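You operate a simulated robot arm through the tools that you are given. There is no shell and no other tool.

Carry out the task below with a simulated robot arm. There is one attempt and no reset: what you move stays moved.

Task
Rinse tub W475 under the tap, rack it and shut the tap.
Fine: it stands on the wire rack; the outlet stays open; the other tubs stay dry where they are; touch nothing else on this wall.

Only the result counts: the job must be done as asked and must still hold three seconds after the hand-in. Knocking over, shifting, dropping, spilling or breaking anything else fails it.

Robot
A 6-joint arm with a two-finger gripper, fixed in place. Base frame: the origin is on the floor under the middle of its stand, x ahead of it, y to its left, z up; the work surface is at about z = 900. Lengths are in mm, angles in degrees, forces in N, time in s.
It reaches about 1637 mm from its shoulder. Its first joint turns from -166.0 to 166.0 degrees. Payload 3.43 kg.
The TCP is the grasp point between the finger pads, 20 mm short of the fingertips. In the tool frame z runs along the fingers and y along their closing line. The gripper opens to 190 mm; its body begins 248 mm behind the TCP.
Orientation is told as [roll, pitch, yaw] about the base's x, y, z axes, in that order, counted from this pose: with the fingers straight down and closing along the base's y, the tool's x points along the base's -x, its y along +y and its z along -z.

Tools
- The arm moves only by the tool nudge_tool. Its argument "motion" is a list that holds one entry, the list of rows, each a list of 7 numbers: the turn, a rotation vector about the base's x, y, z in units of 120 degrees (1.0 is 120 degrees), then the shift along the base's x, y, z in units of 150 mm (1.0 is 150 mm), then the opening, from 0 (shut) to 1 (fully open). In form: [[[wx, wy, wz, x, y, z, hand], ...]]. A call has 1 to 20 rows; each row is the pose to reach, as a shift and turn from the pose commanded when the call began. A call with a number of a shift or a turn outside -1 to 1 is refused whole. Rows are played at 5 a second. More than 50 mm and 8.6 degrees between two rows, or a gripper value outside its range, and nothing of the call is played. A pose out of reach is approached as far as the arm can. The call stops where the force on the tool passes 90 N (or 10 N more than at its start, if that is more) or the arm is blocked; 0.2 s more then pass. The fingers move at their own pace (about 45 mm/s each) and stop on an object; they squeeze with about 43 N. The grip force told is the motor's: it shows also when the fingers shut on nothing. Time passes only in rows, and 0.2 s behind the last, so rows that repeat a pose let the fingers close. The reply holds the time, the measured pose of the TCP, the force on the tool along the base axes, the opening and the grip force, in the units named above and with some noise, with the torque about the TCP (base axes, N m) and any sound that the robot's microphone picked up, and new pictures: "pictures" is both (left out), scene, wrist or none.
- Cameras (640 x 400 px; columns grow to the right, rows downward): "scene" is fixed at [398.3, -500.6, 1613.1]; the picture's right is [-0.17, -0.99, 0.00], its down [-0.80, 0.14, -0.58] and it looks along [0.57, -0.10, -0.82] (base axes); focal length 214 px, centre (320, 200). "wrist" rides on the gripper at [70, -8, -288] in the tool frame; the picture's right is [0.12, 0.99, 0.00], its down [-0.96, 0.11, -0.25] and it looks along [-0.25, 0.03, 0.97] (tool axes); focal length 261 px, centre (320, 200). There is no depth. A picture from a camera that has moved, and an enlarged one, comes with that camera's place and axes in the base frame and with its lens.
- move_column(by): slides the trunk up (or, below 0, down) by that many mm; the arm rides with it, the base frame stays. It gives what a move gives, with no picture.
- zoom(camera, box): a new picture of the part [left, top, right, bottom] of that camera's present view, enlarged. The clock stands still meanwhile.
- close_job(): hands the job in; it is judged then, once.

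Places have to be worked out from the pictures, the camera data and where the tool is seen. Open the gripper and draw the arm clear of the work before you hand the job in, unless the task says otherwise.

The tools are called after "Emit:" as a command line: name --argument value ..., lists and objects as JSON in quotes. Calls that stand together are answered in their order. nudge_tool: Moves the arm, as the interface text tells. Its arguments: {"type":"object","properties":{"motion":{"type":"array","items":{"type":"array","items":{"type":"array","items":{"type":"number"}}}},"pictures":{"type":"string","enum":["both","scene","wrist","none"]}},"required":["motion"]} The other tools are called the same way: move_column (by) moves the trunk up or down; zoom (camera, box) takes an enlarged picture of a part of a camera's view; close_job () hands the job in.

At the start:

```text
time: 0.0
position: [701.6, -161.0, 1181.1]
orientation: [0.0, 0.0, 0.0]
wrist_force: [0.4, 0.0, 0.6]
wrist_torque: [-0.04, -0.04, -0.01]
grip_width: 190.0
finger_force: 0.1
trunk travel left (down, up): [-175.0, 65.0]
```

scene: 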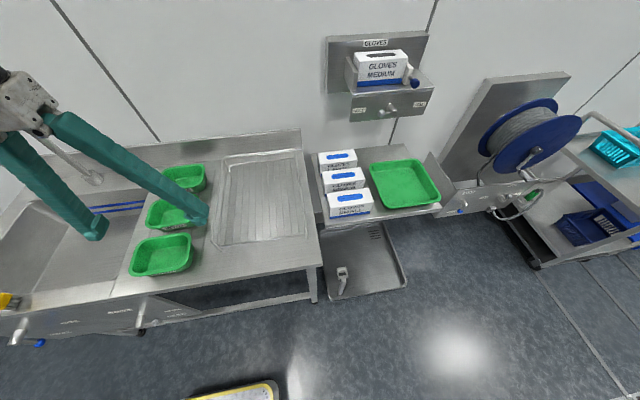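
wrist: 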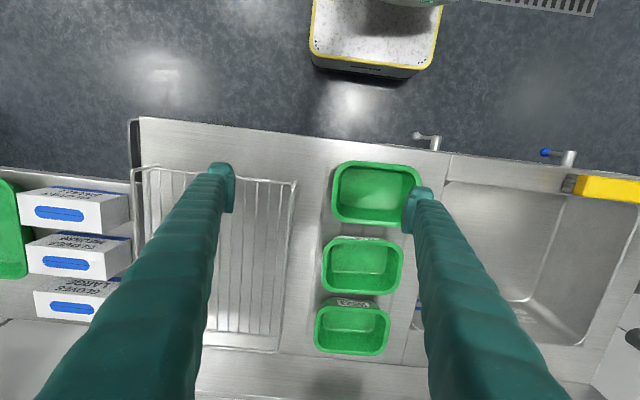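

I start by looking closely at the tubs, their labels, the rack, and the tap handles before moving anything.

Emit:
zoom --camera "wrist" --box '[300, 140, 460, 370]'

Emit:
zoom --camera "wrist" --box '[400, 110, 640, 380]'

Emit:
zoom --camera "scene" --box '[0, 120, 240, 350]'

Emit:
zoom --camera "scene" --box '[120, 130, 320, 300]'

```text
1.74 times, centred on (380, 255) of wrist
camera zoom: at [630.7, -169.3, 1469.7], right [-0.12, 0.99, 0.0], down [0.96, 0.11, 0.25], along [0.25, 0.03, -0.97], focal length 453 px, centre (216, 104)
```

zoom: 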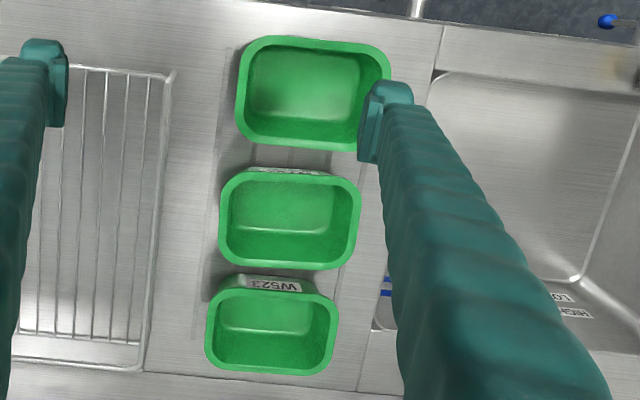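

```text
1.48 times, centred on (520, 245) of wrist
camera zoom: at [630.7, -169.3, 1469.7], right [-0.12, 0.99, 0.0], down [0.96, 0.11, 0.25], along [0.25, 0.03, -0.97], focal length 386 px, centre (24, 133)
```

zoom: 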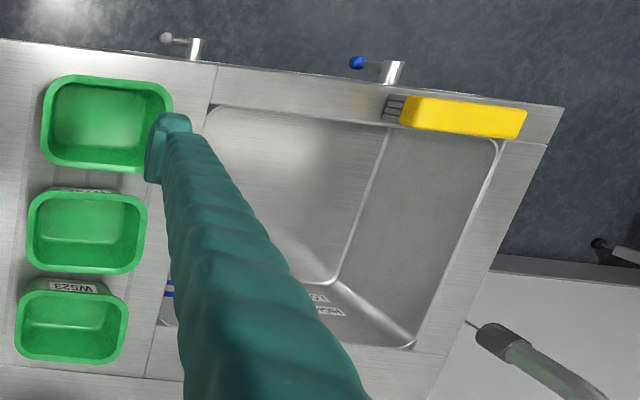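

```text
1.74 times, centred on (120, 235) of scene
camera zoom: at [398.3, -500.6, 1613.1], right [-0.17, -0.99, 0.0], down [-0.8, 0.14, -0.58], along [0.57, -0.1, -0.82], focal length 373 px, centre (668, 139)
```

zoom: 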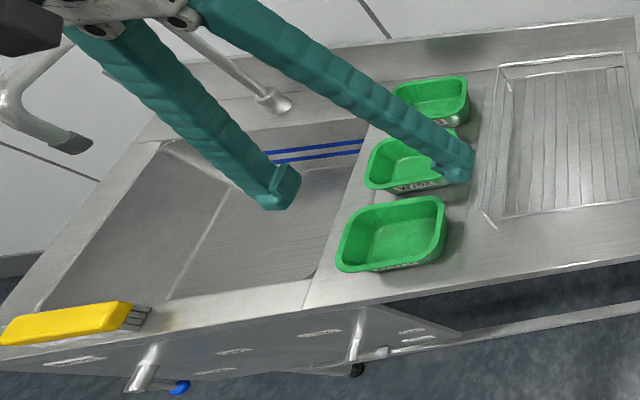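

```text
2.35 times, centred on (220, 215) of scene
camera zoom: at [398.3, -500.6, 1613.1], right [-0.17, -0.99, 0.0], down [-0.8, 0.14, -0.58], along [0.57, -0.1, -0.82], focal length 505 px, centre (555, 165)
```

zoom: 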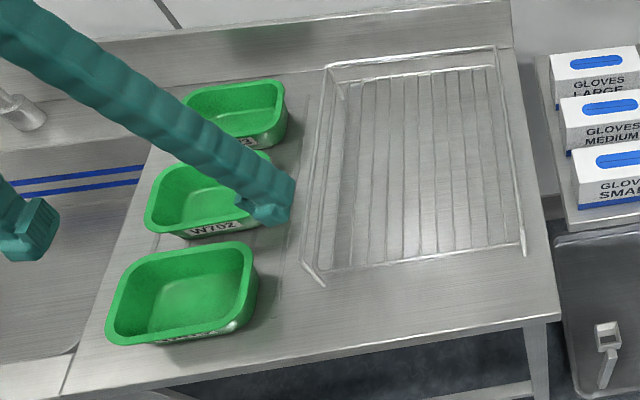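

The near tub's label and the front panel with the two levers need a closer look.

Emit:
zoom --camera "scene" --box '[0, 280, 160, 380]'

Emit:
zoom --camera "scene" --box '[120, 220, 220, 285]'

Emit:
zoom --camera "scene" --box '[0, 60, 160, 230]'

Emit:
zoom --camera "scene" --box '[400, 60, 640, 280]'

Emit:
zoom --camera "scene" --box '[310, 20, 470, 130]'

Emit:
zoom --camera "wrist" --box '[400, 120, 640, 220]'

```text
4.00 times, centred on (80, 330) of scene
camera zoom: at [398.3, -500.6, 1613.1], right [-0.17, -0.99, 0.0], down [-0.8, 0.14, -0.58], along [0.57, -0.1, -0.82], focal length 858 px, centre (1280, -320)
```

zoom: 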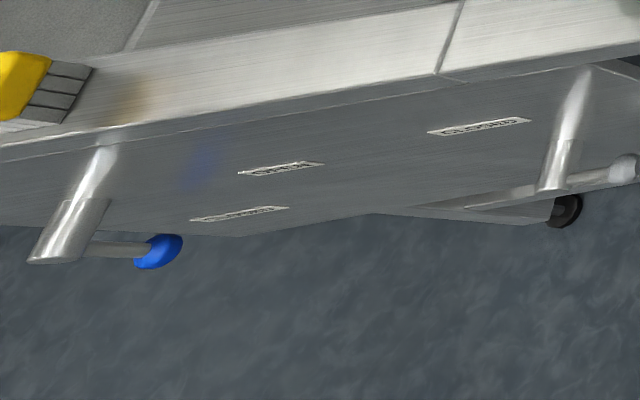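

```text
6.15 times, centred on (170, 252) of scene
camera zoom: at [398.3, -500.6, 1613.1], right [-0.17, -0.99, 0.0], down [-0.8, 0.14, -0.58], along [0.57, -0.1, -0.82], focal length 1320 px, centre (1243, -123)
```

zoom: 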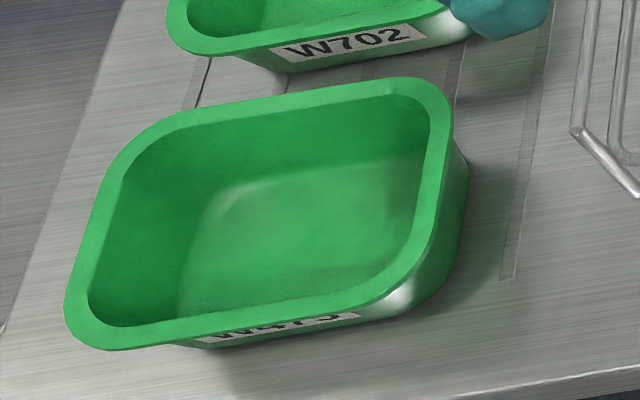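

```text
2.35 times, centred on (80, 145) of scene
camera zoom: at [398.3, -500.6, 1613.1], right [-0.17, -0.99, 0.0], down [-0.8, 0.14, -0.58], along [0.57, -0.1, -0.82], focal length 505 px, centre (885, 329)
```

zoom: 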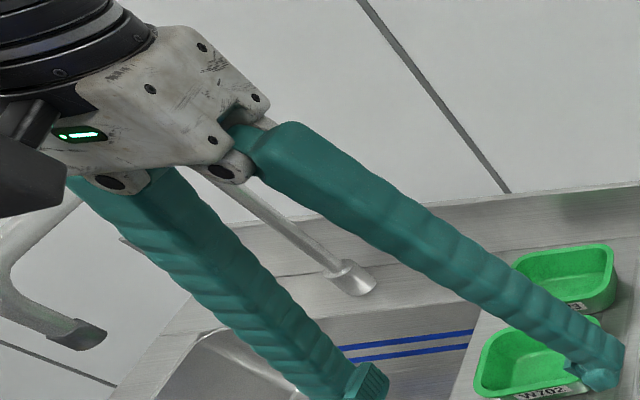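

```text
1.82 times, centred on (520, 170) of scene
camera zoom: at [398.3, -500.6, 1613.1], right [-0.17, -0.99, 0.0], down [-0.8, 0.14, -0.58], along [0.57, -0.1, -0.82], focal length 390 px, centre (-44, 254)
```

zoom: 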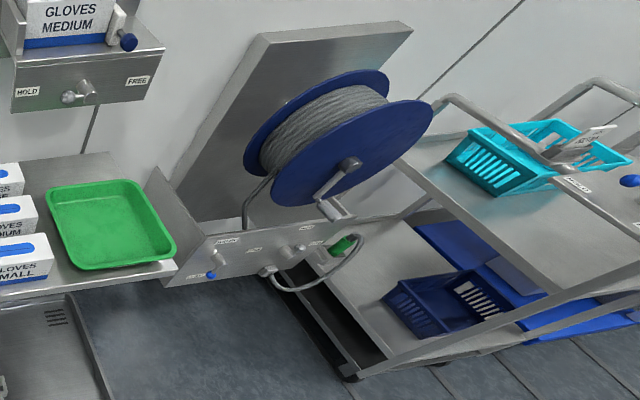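

```text
3.64 times, centred on (390, 75) of scene
camera zoom: at [398.3, -500.6, 1613.1], right [-0.17, -0.99, 0.0], down [-0.8, 0.14, -0.58], along [0.57, -0.1, -0.82], focal length 780 px, centre (66, 654)
```

zoom: 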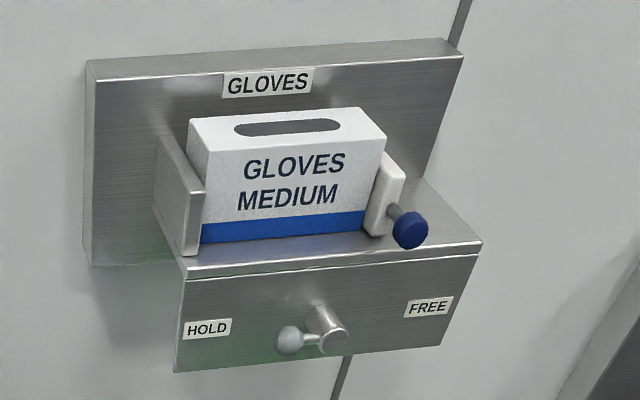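

```text
2.67 times, centred on (520, 170) of wrist
camera zoom: at [630.7, -169.3, 1469.7], right [-0.12, 0.99, 0.0], down [0.96, 0.11, 0.25], along [0.25, 0.03, -0.97], focal length 695 px, centre (-213, 280)
```

zoom: 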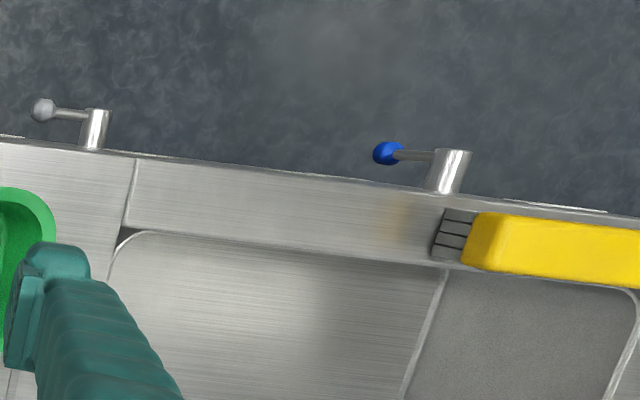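

W475 is the near tub. Two levers sit on the front panel (blue ball and grey ball); I try to read the panel labels with tighter zooms.

Emit:
zoom --camera "scene" --box '[105, 305, 137, 320]'

Emit:
zoom --camera "scene" --box '[44, 312, 84, 342]'

Emit:
zoom --camera "scene" --box '[140, 296, 200, 334]'

Emit:
zoom --camera "wrist" --box '[480, 220, 640, 380]'

```text
16.00 times, centred on (121, 312) of scene
camera zoom: at [398.3, -500.6, 1613.1], right [-0.17, -0.99, 0.0], down [-0.8, 0.14, -0.58], along [0.57, -0.1, -0.82], focal length 3432 px, centre (3504, -1600)
```

zoom: 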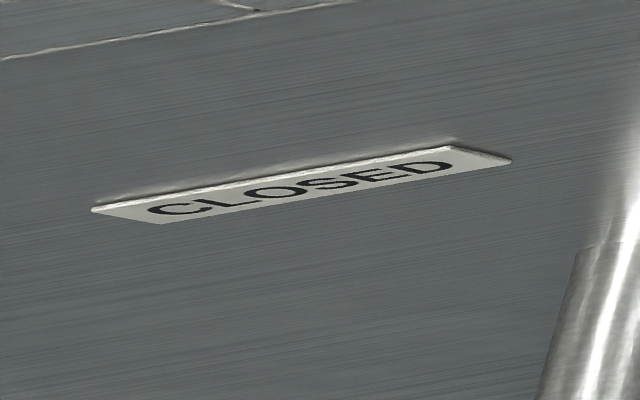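

```text
13.33 times, centred on (64, 327) of scene
camera zoom: at [398.3, -500.6, 1613.1], right [-0.17, -0.99, 0.0], down [-0.8, 0.14, -0.58], along [0.57, -0.1, -0.82], focal length 2860 px, centre (3733, -1493)
```

zoom: 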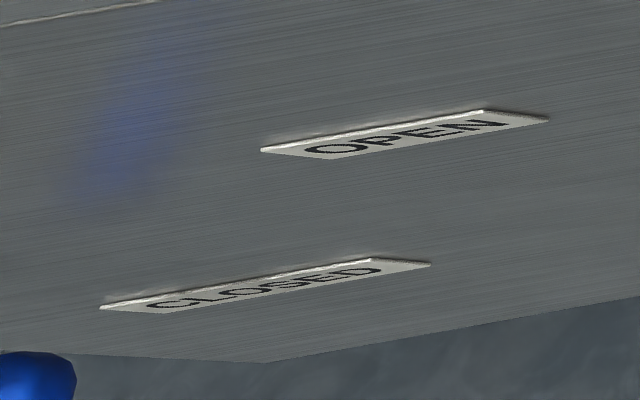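

```text
10.53 times, centred on (170, 315) of scene
camera zoom: at [398.3, -500.6, 1613.1], right [-0.17, -0.99, 0.0], down [-0.8, 0.14, -0.58], along [0.57, -0.1, -0.82], focal length 2258 px, centre (1899, -1010)
```

zoom: 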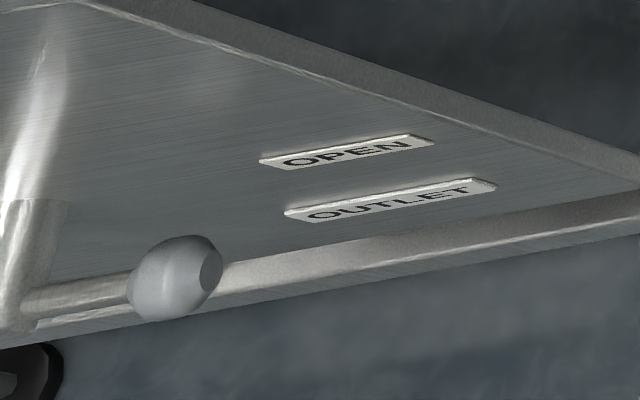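

```text
2.50 times, centred on (560, 300) of wrist
camera zoom: at [630.7, -169.3, 1469.7], right [-0.12, 0.99, 0.0], down [0.96, 0.11, 0.25], along [0.25, 0.03, -0.97], focal length 652 px, centre (-280, -50)
```

zoom: 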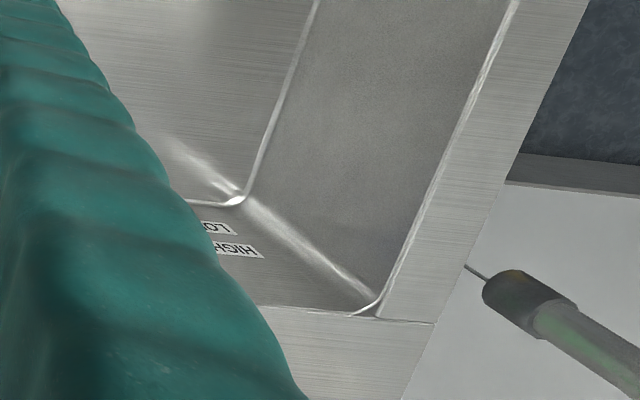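

Grey lever is the OUTLET, currently pointing to OPEN (leave it). The blue lever has OPEN/CLOSED labels; I check its labels further left and the spout tip.

Emit:
zoom --camera "scene" --box '[0, 305, 80, 355]'

Emit:
zoom --camera "wrist" --box '[580, 300, 640, 350]'

Emit:
zoom --camera "scene" --box '[0, 130, 60, 200]'

Emit:
zoom --camera "scene" --box '[0, 180, 140, 320]'

```text
8.00 times, centred on (40, 330) of scene
camera zoom: at [398.3, -500.6, 1613.1], right [-0.17, -0.99, 0.0], down [-0.8, 0.14, -0.58], along [0.57, -0.1, -0.82], focal length 1716 px, centre (2560, -840)
```

zoom: 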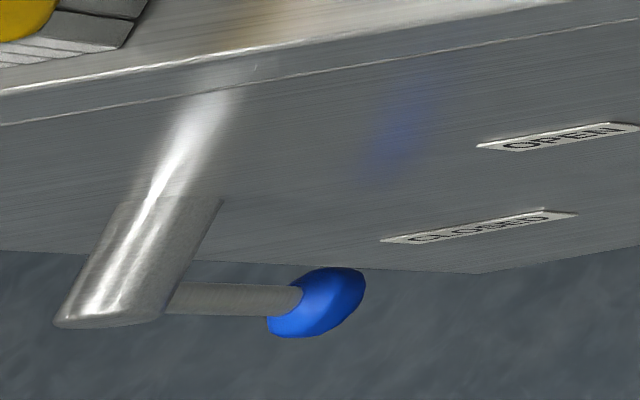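

```text
8.00 times, centred on (610, 325) of wrist
camera zoom: at [630.7, -169.3, 1469.7], right [-0.12, 0.99, 0.0], down [0.96, 0.11, 0.25], along [0.25, 0.03, -0.97], focal length 2085 px, centre (-2000, -800)
```

zoom: 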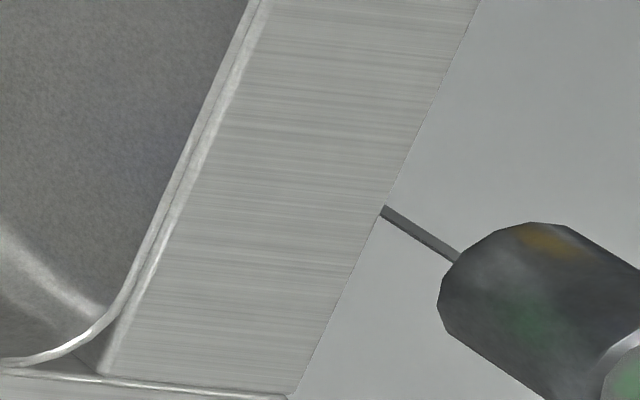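

```text
5.71 times, centred on (30, 165) of scene
camera zoom: at [398.3, -500.6, 1613.1], right [-0.17, -0.99, 0.0], down [-0.8, 0.14, -0.58], along [0.57, -0.1, -0.82], focal length 1226 px, centre (1977, 400)
```

zoom: 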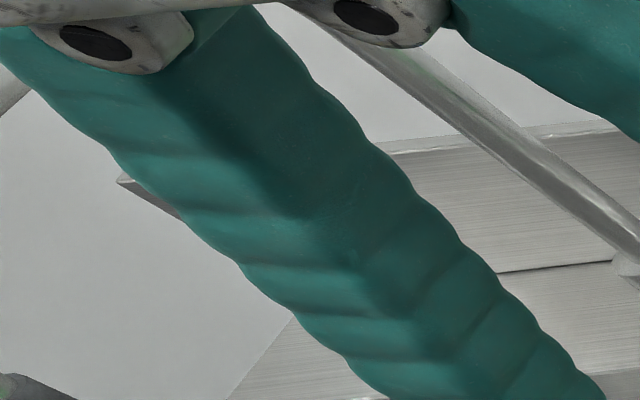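

```text
2.86 times, centred on (70, 250) of scene
camera zoom: at [398.3, -500.6, 1613.1], right [-0.17, -0.99, 0.0], down [-0.8, 0.14, -0.58], along [0.57, -0.1, -0.82], focal length 613 px, centre (1034, 57)
```

zoom: 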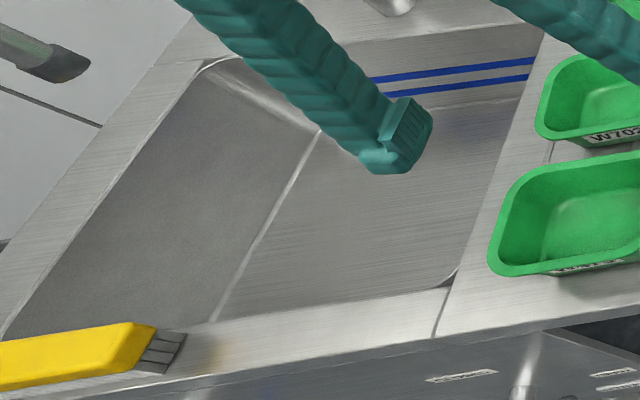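

The tap (blue lever) points straight down at CLOSED, and the outlet's grey lever points right at OPEN. I move back and left with the tool pitched forward so I can look at the front panel square on.

Emit:
nudge_tool --motion '[[[0, -0.0667, 0, -0.2, 0.2, 0, 1], [0, -0.133, 0, -0.4, 0.4, 0, 1], [0, -0.2, 0, -0.6, 0.6, 0, 1], [0, -0.267, 0, -0.8, 0.8, 0, 1], [0, -0.333, 0, -1, 1, 0, 1]]]' --pictures "none"

```text
time: 1.2
position: [548.5, -11.2, 1183.8]
orientation: [0.0, -40.2, 0.0]
wrist_force: [-5.3, 0.5, 2.8]
wrist_torque: [-0.03, -0.7, -0.08]
grip_width: 190.1
finger_force: 0.1
trunk travel left (down, up): [-175.0, 65.0]
```

The move was clean. I continue left and down toward y≈290, with a little more room from the panel.

Emit:
nudge_tool --motion '[[[0, 0, 0, 0, 0.25, -0.15, 1], [0, 0, 0, 0, 0.5, -0.3, 1], [0, 0, 0, 0, 0.75, -0.45, 1], [0, 0, 0, 0, 1, -0.6, 1]]]' --pictures "none"

Emit:
nudge_tool --motion '[[[0, 0, 0, -0.1, 0.25, -0.15, 1], [0, 0, 0, -0.2, 0.5, -0.3, 1], [0, -0.04, 0, -0.3, 0.75, -0.45, 1], [0, -0.08, 0, -0.4, 1, -0.6, 1]]]' --pictures "both"

```text
time: 2.2
position: [552.9, 135.6, 1089.7]
orientation: [0.0, -40.0, -0.4]
wrist_force: [-1.2, 1.3, -0.2]
wrist_torque: [-0.44, -0.32, -0.34]
grip_width: 190.1
finger_force: 0.0
trunk travel left (down, up): [-175.0, 65.0]
```

```text
time: 3.2
position: [500.6, 275.3, 1002.3]
orientation: [0.0, -49.6, -1.8]
wrist_force: [-5.9, 4.2, -0.1]
wrist_torque: [-0.51, -0.86, -0.51]
grip_width: 190.0
finger_force: 0.0
trunk travel left (down, up): [-175.0, 65.0]
camera wrist: at [235.4, 274.5, 1134.8], right [-0.05, 0.99, -0.09], down [0.44, 0.1, 0.89], along [0.9, 0.0, -0.44], focal length 261 px, centre (320, 200)
```

scene: 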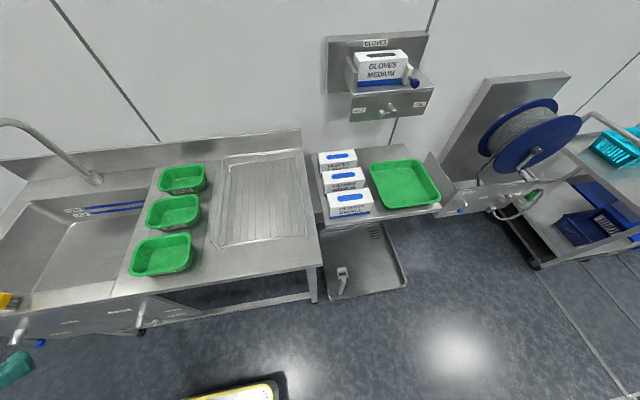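
wrist: 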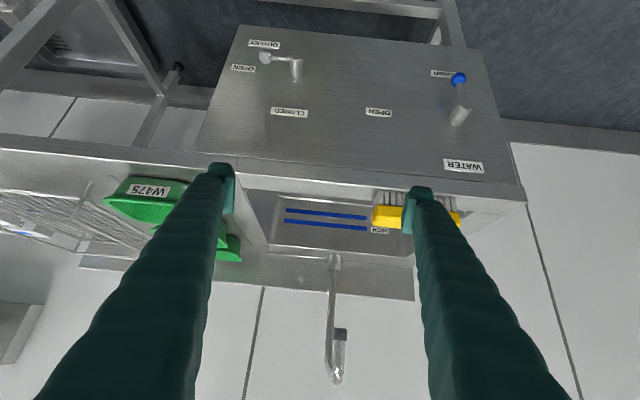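

Clear view: the blue lever is labelled WATER, pointing down at CLOSED, with OPEN to its right; the outlet is at OPEN. I zoom in to measure the WATER lever.

Emit:
zoom --camera "wrist" --box '[360, 50, 520, 150]'

Emit:
zoom --camera "wrist" --box '[220, 30, 340, 130]'

Emit:
zoom --camera "wrist" --box '[300, 180, 480, 400]'

Emit:
zoom --camera "scene" --box '[0, 270, 100, 390]'

Emit:
zoom --camera "scene" --box '[0, 90, 160, 260]'

Emit:
zoom --camera "scene" --box '[120, 130, 320, 280]'

```text
4.00 times, centred on (440, 100) of wrist
camera zoom: at [235.4, 274.5, 1134.8], right [-0.05, 0.99, -0.09], down [0.44, 0.1, 0.89], along [0.9, 0.0, -0.44], focal length 1043 px, centre (-160, 600)
```

zoom: 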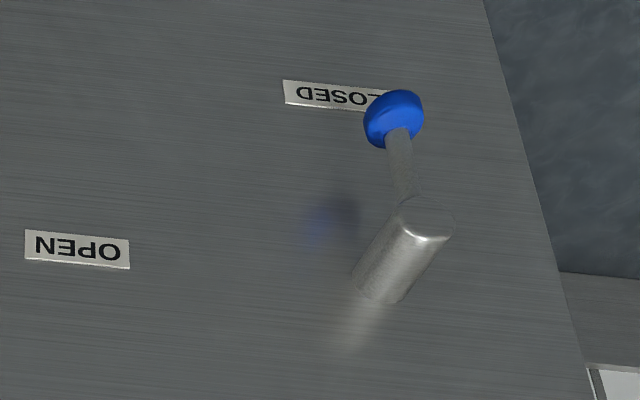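

```text
4.00 times, centred on (280, 80) of wrist
camera zoom: at [235.4, 274.5, 1134.8], right [-0.05, 0.99, -0.09], down [0.44, 0.1, 0.89], along [0.9, 0.0, -0.44], focal length 1043 px, centre (480, 680)
```

zoom: 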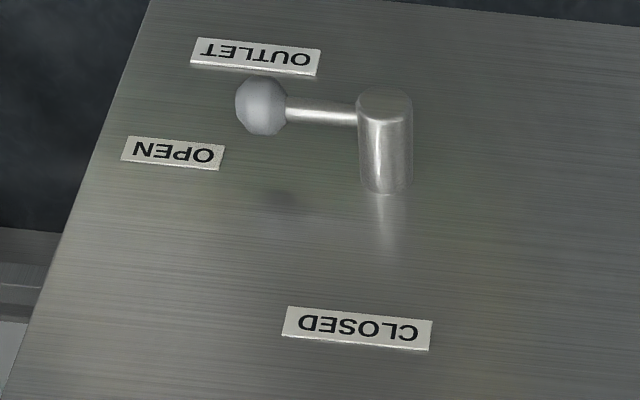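

```text
1.82 times, centred on (390, 290) of wrist
camera zoom: at [235.4, 274.5, 1134.8], right [-0.05, 0.99, -0.09], down [0.44, 0.1, 0.89], along [0.9, 0.0, -0.44], focal length 474 px, centre (193, 36)
```

zoom: 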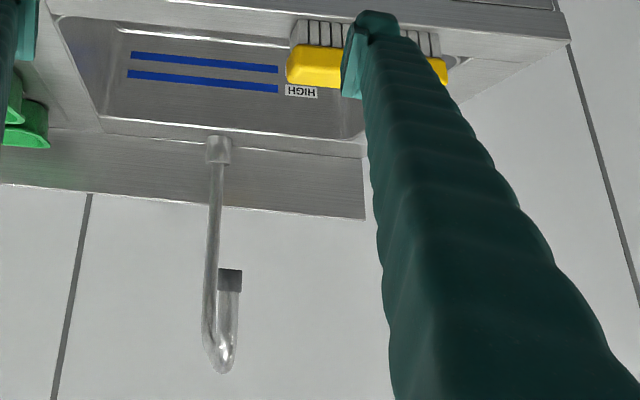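

```text
3.33 times, centred on (50, 330) of scene
camera zoom: at [398.3, -500.6, 1613.1], right [-0.17, -0.99, 0.0], down [-0.8, 0.14, -0.58], along [0.57, -0.1, -0.82], focal length 715 px, centre (1220, -233)
```

zoom: 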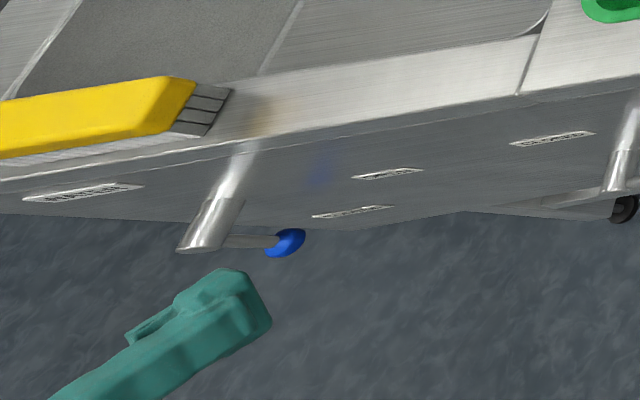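

```text
2.35 times, centred on (80, 175) of scene
camera zoom: at [398.3, -500.6, 1613.1], right [-0.17, -0.99, 0.0], down [-0.8, 0.14, -0.58], along [0.57, -0.1, -0.82], focal length 505 px, centre (885, 259)
```

zoom: 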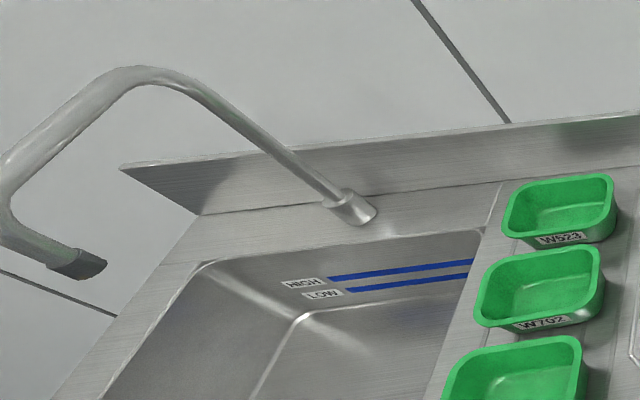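

```text
2.67 times, centred on (220, 205) of scene
camera zoom: at [398.3, -500.6, 1613.1], right [-0.17, -0.99, 0.0], down [-0.8, 0.14, -0.58], along [0.57, -0.1, -0.82], focal length 572 px, centre (587, 187)
```

zoom: 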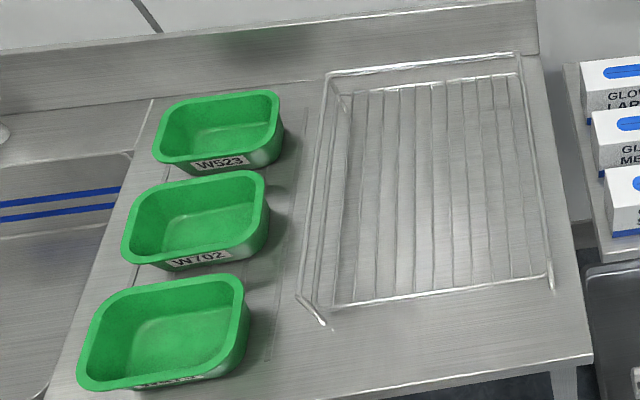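

The WATER lever's hub is at about (597, 540, 720) and its ball at (608, 541, 637). The spout tip is at about (873, 345, 1138). I close the hand and bring it in front of the panel to the left of the lever, keeping well off the panel.

Emit:
nudge_tool --motion '[[[0, -0.021, 0, -0.067, 0.25, -0.167, 0], [0, -0.042, 0, -0.133, 0.5, -0.333, 0], [0, -0.0625, 0, -0.2, 0.75, -0.5, 0], [0, -0.0833, 0, -0.267, 1, -0.667, 0]]]' --pictures "none"

Emit:
nudge_tool --motion '[[[0, -0.021, 0, 0, 0.25, -0.2, 0], [0, -0.042, 0, 0, 0.5, -0.4, 0], [0, -0.0625, 0, 0, 0.75, -0.6, 0], [0, -0.0833, 0, 0, 1, -0.8, 0], [0, -0.0833, 0, 0, 1, -0.8, 0], [0, -0.0833, 0, 0, 1, -0.8, 0], [0, -0.0833, 0, 0, 1, -0.8, 0], [0, -0.0833, 0, 0, 1, -0.8, 0]]]' --pictures "both"

```text
time: 4.2
position: [451.6, 438.6, 903.7]
orientation: [0.2, -59.6, -0.1]
wrist_force: [0.5, -1.7, 0.6]
wrist_torque: [0.24, 0.16, 0.45]
grip_width: 101.3
finger_force: 0.1
trunk travel left (down, up): [-175.0, 65.0]
```

```text
time: 6.0
position: [452.6, 588.5, 782.2]
orientation: [0.1, -69.6, 0.1]
wrist_force: [-0.1, -0.1, 0.0]
wrist_torque: [-0.04, -0.04, 0.01]
grip_width: 0.1
finger_force: 34.0
trunk travel left (down, up): [-175.0, 65.0]
camera wrist: at [158.0, 581.5, 817.4], right [-0.04, 0.99, -0.11], down [0.1, 0.12, 0.99], along [0.99, 0.03, -0.11], focal length 261 px, centre (320, 200)
```

scene: 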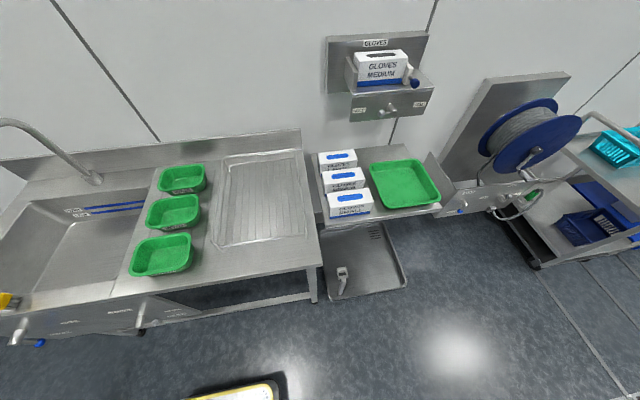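
wrist: 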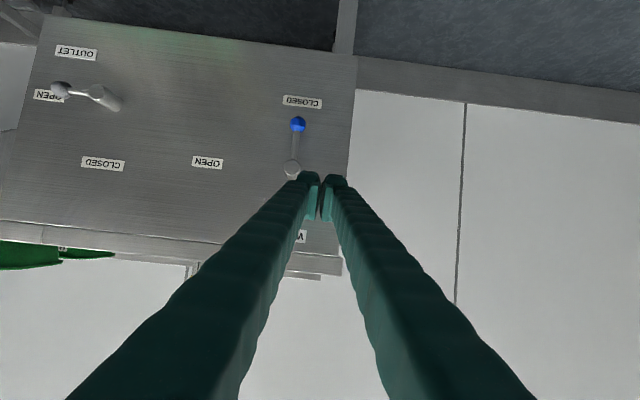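

The lever lies just right of the shut fingers, with its ball at about (608, 541, 640). I go down to ball height at y=600 and then forward to x=596, beside the ball without touching it.

Emit:
nudge_tool --motion '[[[0, 0, 0, 0.03, 0.025, -0.3, 0], [0, 0, 0, 0.06, 0.05, -0.6, 0], [0, 0, 0, 0.1, 0.073, -0.92, 0], [0, 0, 0, 0.35, 0.073, -0.92, 0], [0, 0, 0, 0.6, 0.073, -0.92, 0], [0, 0, 0, 0.8, 0.073, -0.92, 0], [0, 0, 0, 0.96, 0.073, -0.92, 0], [0, 0, 0, 0.96, 0.073, -0.92, 0]]]' --pictures "both"

```text
time: 7.8
position: [596.4, 601.4, 645.4]
orientation: [-0.2, -69.6, 0.2]
wrist_force: [-0.4, -1.0, 0.2]
wrist_torque: [0.04, 0.04, 0.04]
grip_width: 0.0
finger_force: 34.5
out of reach, approached as far as the arm can: row 3, 4
trunk travel left (down, up): [-175.0, 65.0]
camera wrist: at [300.5, 594.2, 680.8], right [-0.04, 0.99, -0.11], down [0.11, 0.12, 0.99], along [0.99, 0.03, -0.11], focal length 261 px, centre (320, 200)
```

scene: 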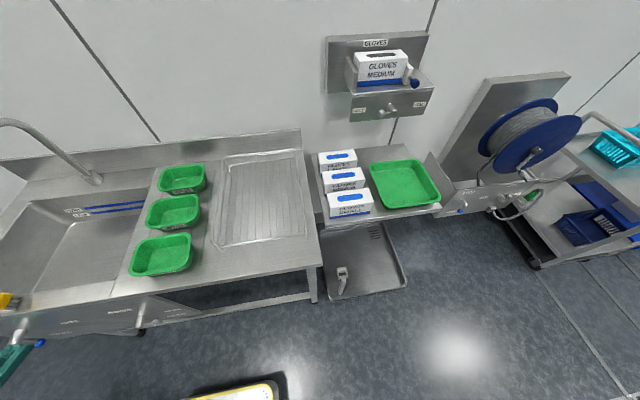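
wrist: 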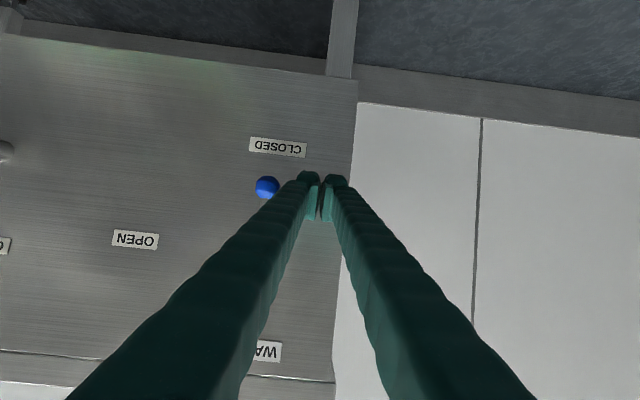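

The ball is just right of the fingertips with no contact yet. I now push it along its arc toward OPEN (–y and then up), first to about 60°.

Emit:
nudge_tool --motion '[[[0, 0, 0, 0, -0.067, -0.087, 0], [0, 0, 0, 0, -0.113, -0.133, 0], [0, 0, 0, 0, -0.19, -0.138, 0], [0, 0, 0, 0, -0.263, -0.141, 0], [0, 0, 0, 0, -0.34, -0.128, 0], [0, 0, 0, 0, -0.411, -0.111, 0], [0, 0, 0, 0, -0.48, -0.08, 0], [0, 0, 0, 0, -0.545, -0.043, 0], [0, 0, 0, 0, -0.603, 0.005, 0], [0, 0, 0, 0, -0.657, 0.057, 0]]]' --pictures "both"

```text
time: 10.0
position: [605.2, 525.0, 680.2]
orientation: [-4.6, -68.4, 3.4]
wrist_force: [0.1, 1.4, -0.8]
wrist_torque: [-0.04, -0.18, -0.09]
grip_width: 0.0
finger_force: 34.3
out of reach, approached as far as the arm can: row 1, 2, 3, 4, 5, 6, 7, 8, 9, 10
trunk travel left (down, up): [-175.0, 65.0]
camera wrist: at [310.7, 522.6, 721.2], right [-0.03, 0.99, -0.14], down [0.13, 0.14, 0.98], along [0.99, 0.01, -0.13], focal length 261 px, centre (320, 200)
```

scene: 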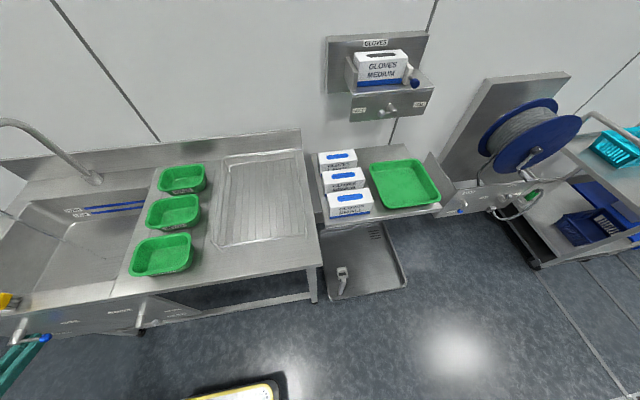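
wrist: 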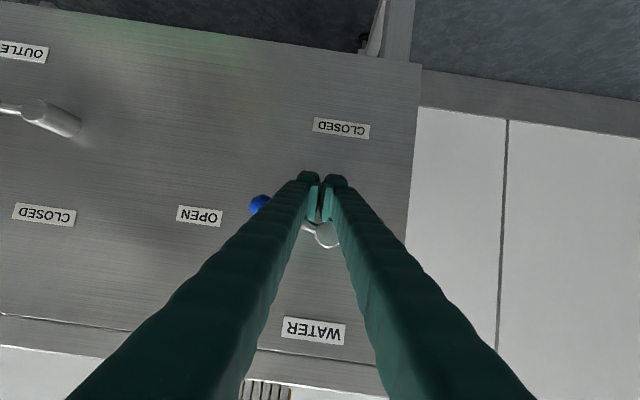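

The lever has swung to about 70° with negligible force, but the arm is near a reach limit in this steep pose. I reduce the pitch to about -50° in place to regain reach, then check where the tool stands.

Emit:
nudge_tool --motion '[[[0, 0.04, 0, 0, 0, 0, 0], [0, 0.08, 0, 0, 0, 0, 0], [0, 0.12, 0, 0, 0, 0, 0], [0, 0.16, 0, 0, 0, 0, 0], [0, 0.16, 0, 0, 0, 0, 0]]]' --pictures "wrist"

```text
time: 11.2
position: [602.5, 525.0, 681.0]
orientation: [0.0, -50.3, 0.0]
wrist_force: [0.2, 0.4, 0.4]
wrist_torque: [0.0, -0.03, -0.01]
grip_width: 0.0
finger_force: 34.4
trunk travel left (down, up): [-175.0, 65.0]
camera wrist: at [336.0, 517.9, 811.2], right [-0.08, 0.99, -0.09], down [0.42, 0.12, 0.9], along [0.9, 0.03, -0.43], focal length 261 px, centre (320, 200)
```

wrist: 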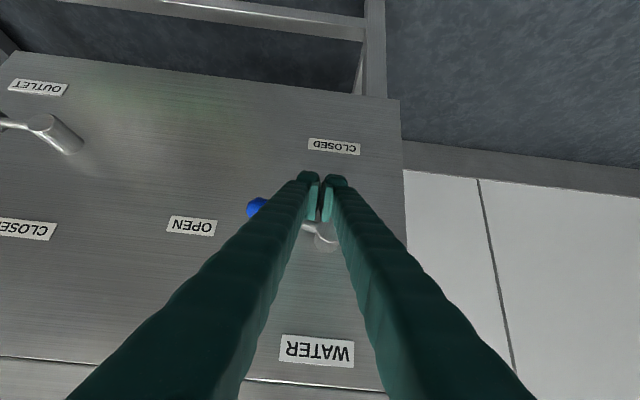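

The tool now sits where commanded at pitch -50°, with the ball at about 70° of its swing. I finish the arc by sliding under the ball toward –y and then lifting it to the horizontal OPEN position in small steps.

Emit:
nudge_tool --motion '[[[0, 0, 0, -0.027, -0.1, -0.03, 0], [0, 0, 0, -0.027, -0.2, -0.03, 0], [0, 0, 0, -0.027, -0.28, -0.01, 0], [0, 0, 0, -0.027, -0.347, 0.02, 0], [0, 0, 0, -0.027, -0.36, 0.05, 0], [0, 0, 0, -0.027, -0.36, 0.05, 0]]]' --pictures "both"

```text
time: 12.6
position: [597.3, 472.1, 685.8]
orientation: [-0.2, -50.3, 0.2]
wrist_force: [-22.8, 13.4, -23.9]
wrist_torque: [-0.33, -0.49, -0.41]
grip_width: 0.1
finger_force: 34.2
trunk travel left (down, up): [-175.0, 65.0]
camera wrist: at [330.5, 464.1, 816.5], right [-0.08, 0.99, -0.09], down [0.43, 0.12, 0.9], along [0.9, 0.03, -0.43], focal length 261 px, centre (320, 200)
```

scene: 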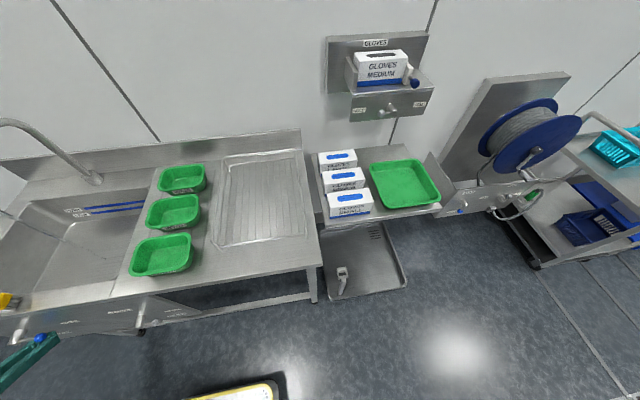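
wrist: 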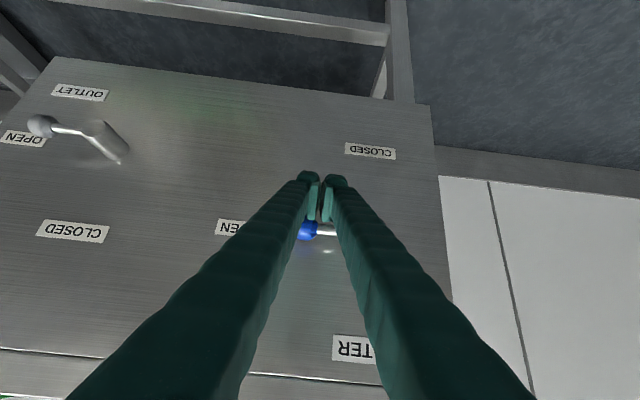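

The lever is now essentially horizontal with ~24 N of resistance, likely at its stop. I check whether water runs from the spout.

Emit:
zoom --camera "scene" --box '[0, 130, 150, 270]'

Emit:
zoom --camera "scene" --box '[0, 310, 80, 370]'

Emit:
zoom --camera "wrist" --box '[200, 130, 440, 280]'

```text
2.86 times, centred on (75, 200) of scene
camera zoom: at [398.3, -500.6, 1613.1], right [-0.17, -0.99, 0.0], down [-0.8, 0.14, -0.58], along [0.57, -0.1, -0.82], focal length 613 px, centre (1020, 200)
```

zoom: 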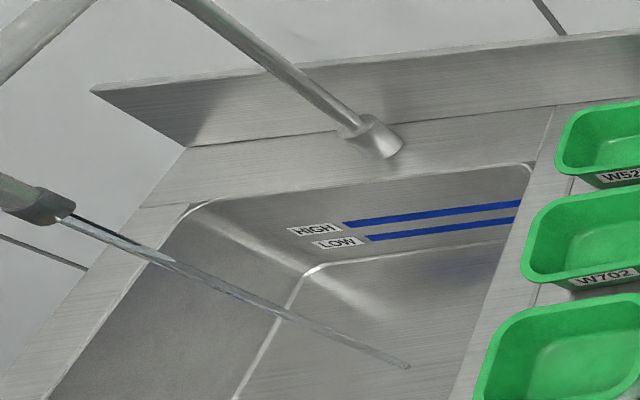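

```text
6.67 times, centred on (40, 340) of scene
camera zoom: at [398.3, -500.6, 1613.1], right [-0.17, -0.99, 0.0], down [-0.8, 0.14, -0.58], along [0.57, -0.1, -0.82], focal length 1430 px, centre (2187, -733)
```

zoom: 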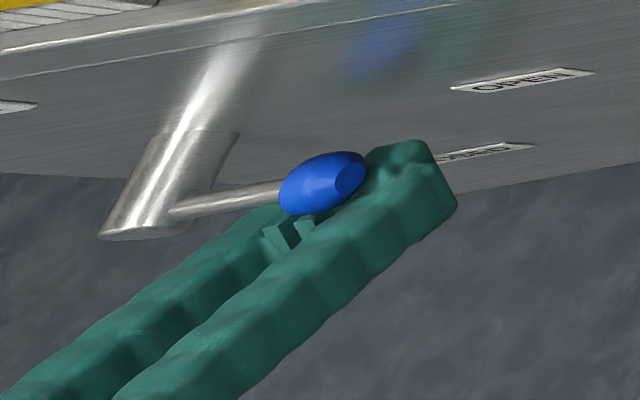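

```text
2.67 times, centred on (320, 205) of wrist
camera zoom: at [330.5, 464.1, 816.5], right [-0.08, 0.99, -0.09], down [0.43, 0.12, 0.9], along [0.9, 0.03, -0.43], focal length 695 px, centre (320, 187)
```

zoom: 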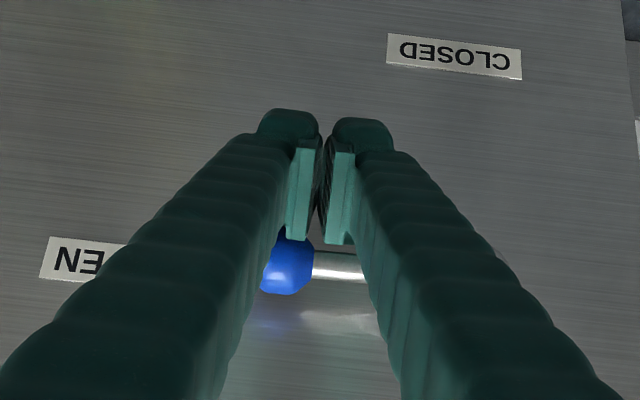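

Water is running from the spout into the sink at about (876, 342), so the tap is open. I drop the finger off the ball and withdraw back along the tool axis.

Emit:
nudge_tool --motion '[[[0, 0, 0, 0, 0, -0.07, 0], [0, 0, 0, 0, 0, -0.14, 0], [0, 0, 0, -0.2, 0, 0.03, 0], [0, 0, 0, -0.4, 0, 0.2, 0], [0, 0, 0, -0.6, 0, 0.37, 0], [0, 0, 0, -0.8, 0, 0.54, 0], [0, 0, 0, -0.8, 0, 0.8, 0]]]' --pictures "both"

```text
time: 14.2
position: [477.3, 473.4, 809.6]
orientation: [0.0, -50.4, 0.0]
wrist_force: [-1.0, 0.8, -1.1]
wrist_torque: [-0.12, -0.04, -0.14]
grip_width: 0.0
finger_force: 34.2
trunk travel left (down, up): [-175.0, 65.0]
camera wrist: at [210.3, 466.1, 939.0], right [-0.08, 0.99, -0.09], down [0.42, 0.12, 0.9], along [0.9, 0.03, -0.43], focal length 261 px, centre (320, 200)
```

scene: 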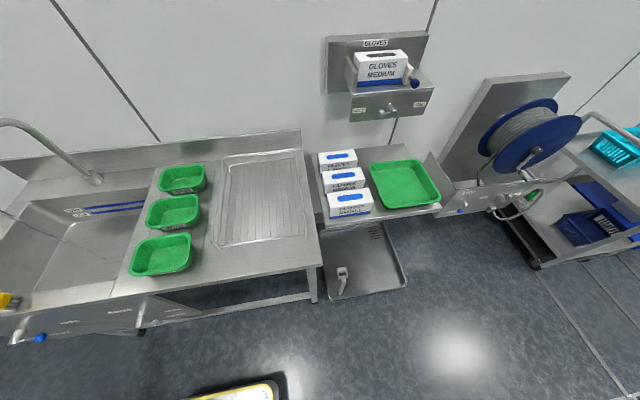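
wrist: 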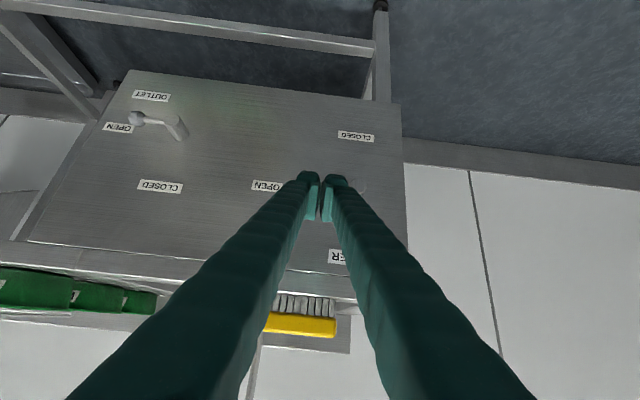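

The finger is clear and the lever stays at OPEN. I now raise the arm and swing right, straightening the tool to vertical, toward tub W475.

Emit:
nudge_tool --motion '[[[0, 0.017, 0, 0, -0.2, 0.2, 0], [0, 0.033, 0, 0, -0.4, 0.4, 0], [0, 0.05, 0, 0, -0.6, 0.6, 0], [0, 0.067, 0, 0, -0.8, 0.8, 0], [0, 0.083, 0, 0, -1, 1, 0]]]' --pictures "none"

Emit:
nudge_tool --motion '[[[0, 0.025, 0, 0, -0.2, 0.2, 0], [0, 0.05, 0, 0, -0.4, 0.4, 0], [0, 0.075, 0, 0, -0.6, 0.6, 0], [0, 0.1, 0, 0, -0.8, 0.8, 0], [0, 0.125, 0, 0, -1, 1, 0]]]' --pictures "none"

Emit:
nudge_tool --motion '[[[0, 0.05, 0, 0.08, -0.2, 0.1, 0.26], [0, 0.1, 0, 0.16, -0.4, 0.2, 0.26], [0, 0.15, 0, 0.24, -0.6, 0.3, 0.26], [0, 0.19, 0, 0.32, -0.8, 0.4, 0.26], [0, 0.212, 0, 0.4, -1, 0.5, 0.26]]]' --pictures "none"

Emit:
nudge_tool --motion '[[[0, 0, 0, 0.13, -0.2, 0, 0.26], [0, 0, 0, 0.26, -0.4, 0, 0.26], [0, 0, 0, 0.4, -0.6, 0, 0.26], [0, 0, 0, 0.53, -0.8, 0, 0.26], [0, 0, 0, 0.67, -1, 0, 0.26], [0, 0, 0, 0.67, -1, 0, 0.26]]]' --pictures "both"

```text
time: 15.4
position: [480.1, 322.5, 957.4]
orientation: [-0.1, -40.3, 0.0]
wrist_force: [-0.2, 0.6, -1.0]
wrist_torque: [-0.16, -0.04, -0.16]
grip_width: 0.0
finger_force: 34.6
trunk travel left (down, up): [-175.0, 65.0]
```

```text
time: 16.6
position: [477.9, 172.4, 1110.0]
orientation: [0.0, -25.3, 0.0]
wrist_force: [0.9, 0.2, -0.2]
wrist_torque: [-0.01, 0.03, 0.02]
grip_width: 0.0
finger_force: 34.8
trunk travel left (down, up): [-175.0, 65.0]
```

```text
time: 17.8
position: [541.8, 20.5, 1186.0]
orientation: [0.0, 0.1, 0.0]
wrist_force: [-0.4, 0.7, -0.3]
wrist_torque: [-0.05, -0.12, 0.02]
grip_width: 49.5
finger_force: 0.1
trunk travel left (down, up): [-175.0, 65.0]
```

```text
time: 19.2
position: [641.3, -129.4, 1184.1]
orientation: [0.0, 0.1, -0.1]
wrist_force: [0.0, 0.4, 1.0]
wrist_torque: [-0.02, 0.06, 0.01]
grip_width: 49.6
finger_force: 0.1
trunk travel left (down, up): [-175.0, 65.0]
camera wrist: at [570.1, -136.3, 1472.3], right [-0.12, 0.99, 0.0], down [0.96, 0.11, 0.25], along [0.24, 0.03, -0.97], focal length 261 px, centre (320, 200)
```

scene: 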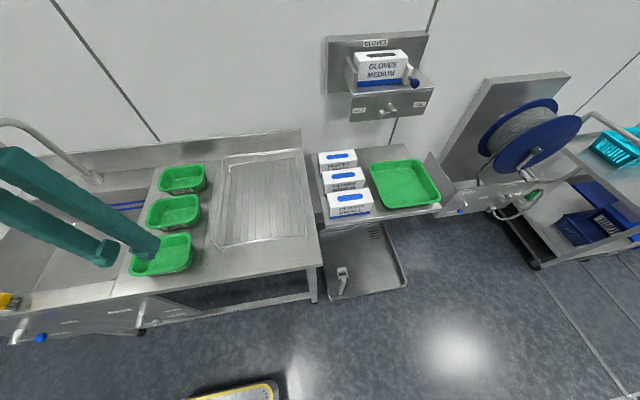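
wrist: 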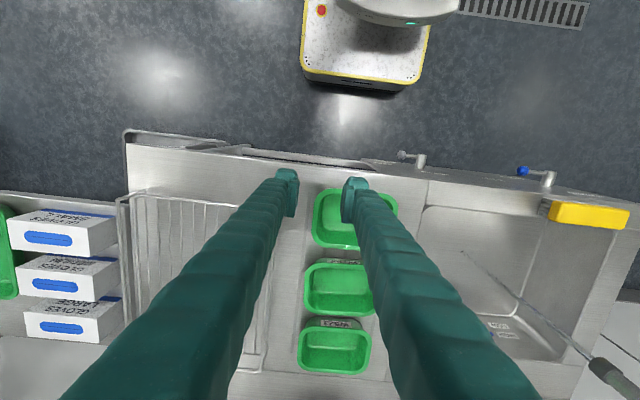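

Now above and right of the near tub. I zoom in to fix the tub's rim edges and the rack's near edge before descending.

Emit:
zoom --camera "wrist" --box '[220, 160, 420, 290]'

Emit:
zoom --camera "scene" --box '[120, 210, 240, 285]'

```text
3.08 times, centred on (320, 225) of wrist
camera zoom: at [570.1, -136.3, 1472.3], right [-0.12, 0.99, 0.0], down [0.96, 0.11, 0.25], along [0.24, 0.03, -0.97], focal length 802 px, centre (320, 123)
```

zoom: 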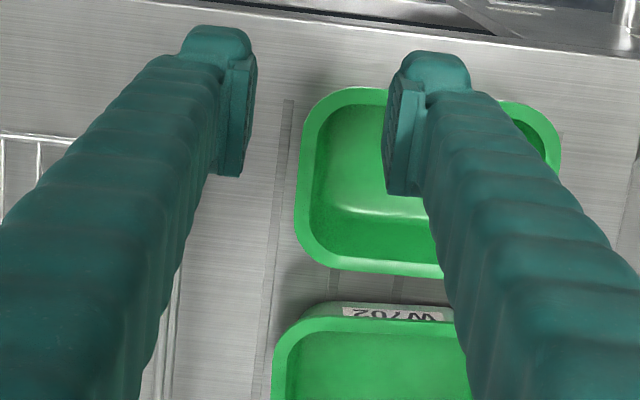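

```text
5.33 times, centred on (180, 248) of scene
camera zoom: at [398.3, -500.6, 1613.1], right [-0.17, -0.99, 0.0], down [-0.8, 0.14, -0.58], along [0.57, -0.1, -0.82], focal length 1144 px, centre (1067, -53)
```

zoom: 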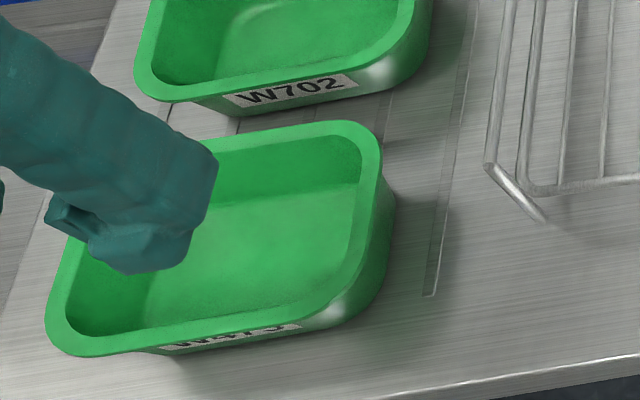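

Triangulating the rim gives tub W475 at x 676–805, y –130…45, rim z≈950. I will pinch its right wall (one finger in, one out), with the tool rolled ~12° to match the wall's taper. First I go above it at x≈735 and down to z≈1034.

Emit:
nudge_tool --motion '[[[0.033, 0, 0, 0.21, 0.012, 0, 0.22], [0.067, 0, 0, 0.42, 0.024, 0, 0.22], [0.1, 0, 0, 0.627, 0.036, 0, 0.22], [0.1, 0, 0, 0.627, 0.036, -0.3, 0.22], [0.1, 0, 0, 0.627, 0.036, -0.6, 0.22], [0.1, 0, 0, 0.627, 0.036, -0.9, 0.22], [0.1, 0, 0, 0.627, 0.036, -1, 0.22], [0.1, 0, 0, 0.627, 0.036, -1, 0.22]]]' --pictures "both"

```text
time: 21.0
position: [731.9, -124.2, 1033.7]
orientation: [12.0, 0.1, -0.1]
wrist_force: [0.4, 0.0, 0.7]
wrist_torque: [-0.01, -0.01, 0.0]
grip_width: 41.7
finger_force: 0.1
trunk travel left (down, up): [-175.0, 65.0]
camera wrist: at [661.7, -191.5, 1313.4], right [-0.12, 0.97, 0.21], down [0.96, 0.06, 0.27], along [0.25, 0.23, -0.94], focal length 261 px, centre (320, 200)
```

scene: 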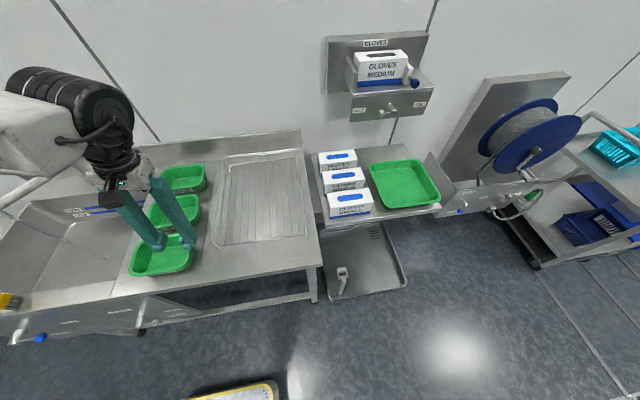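
wrist: 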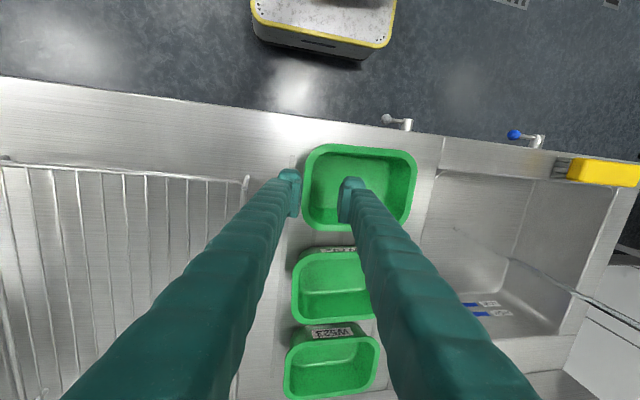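

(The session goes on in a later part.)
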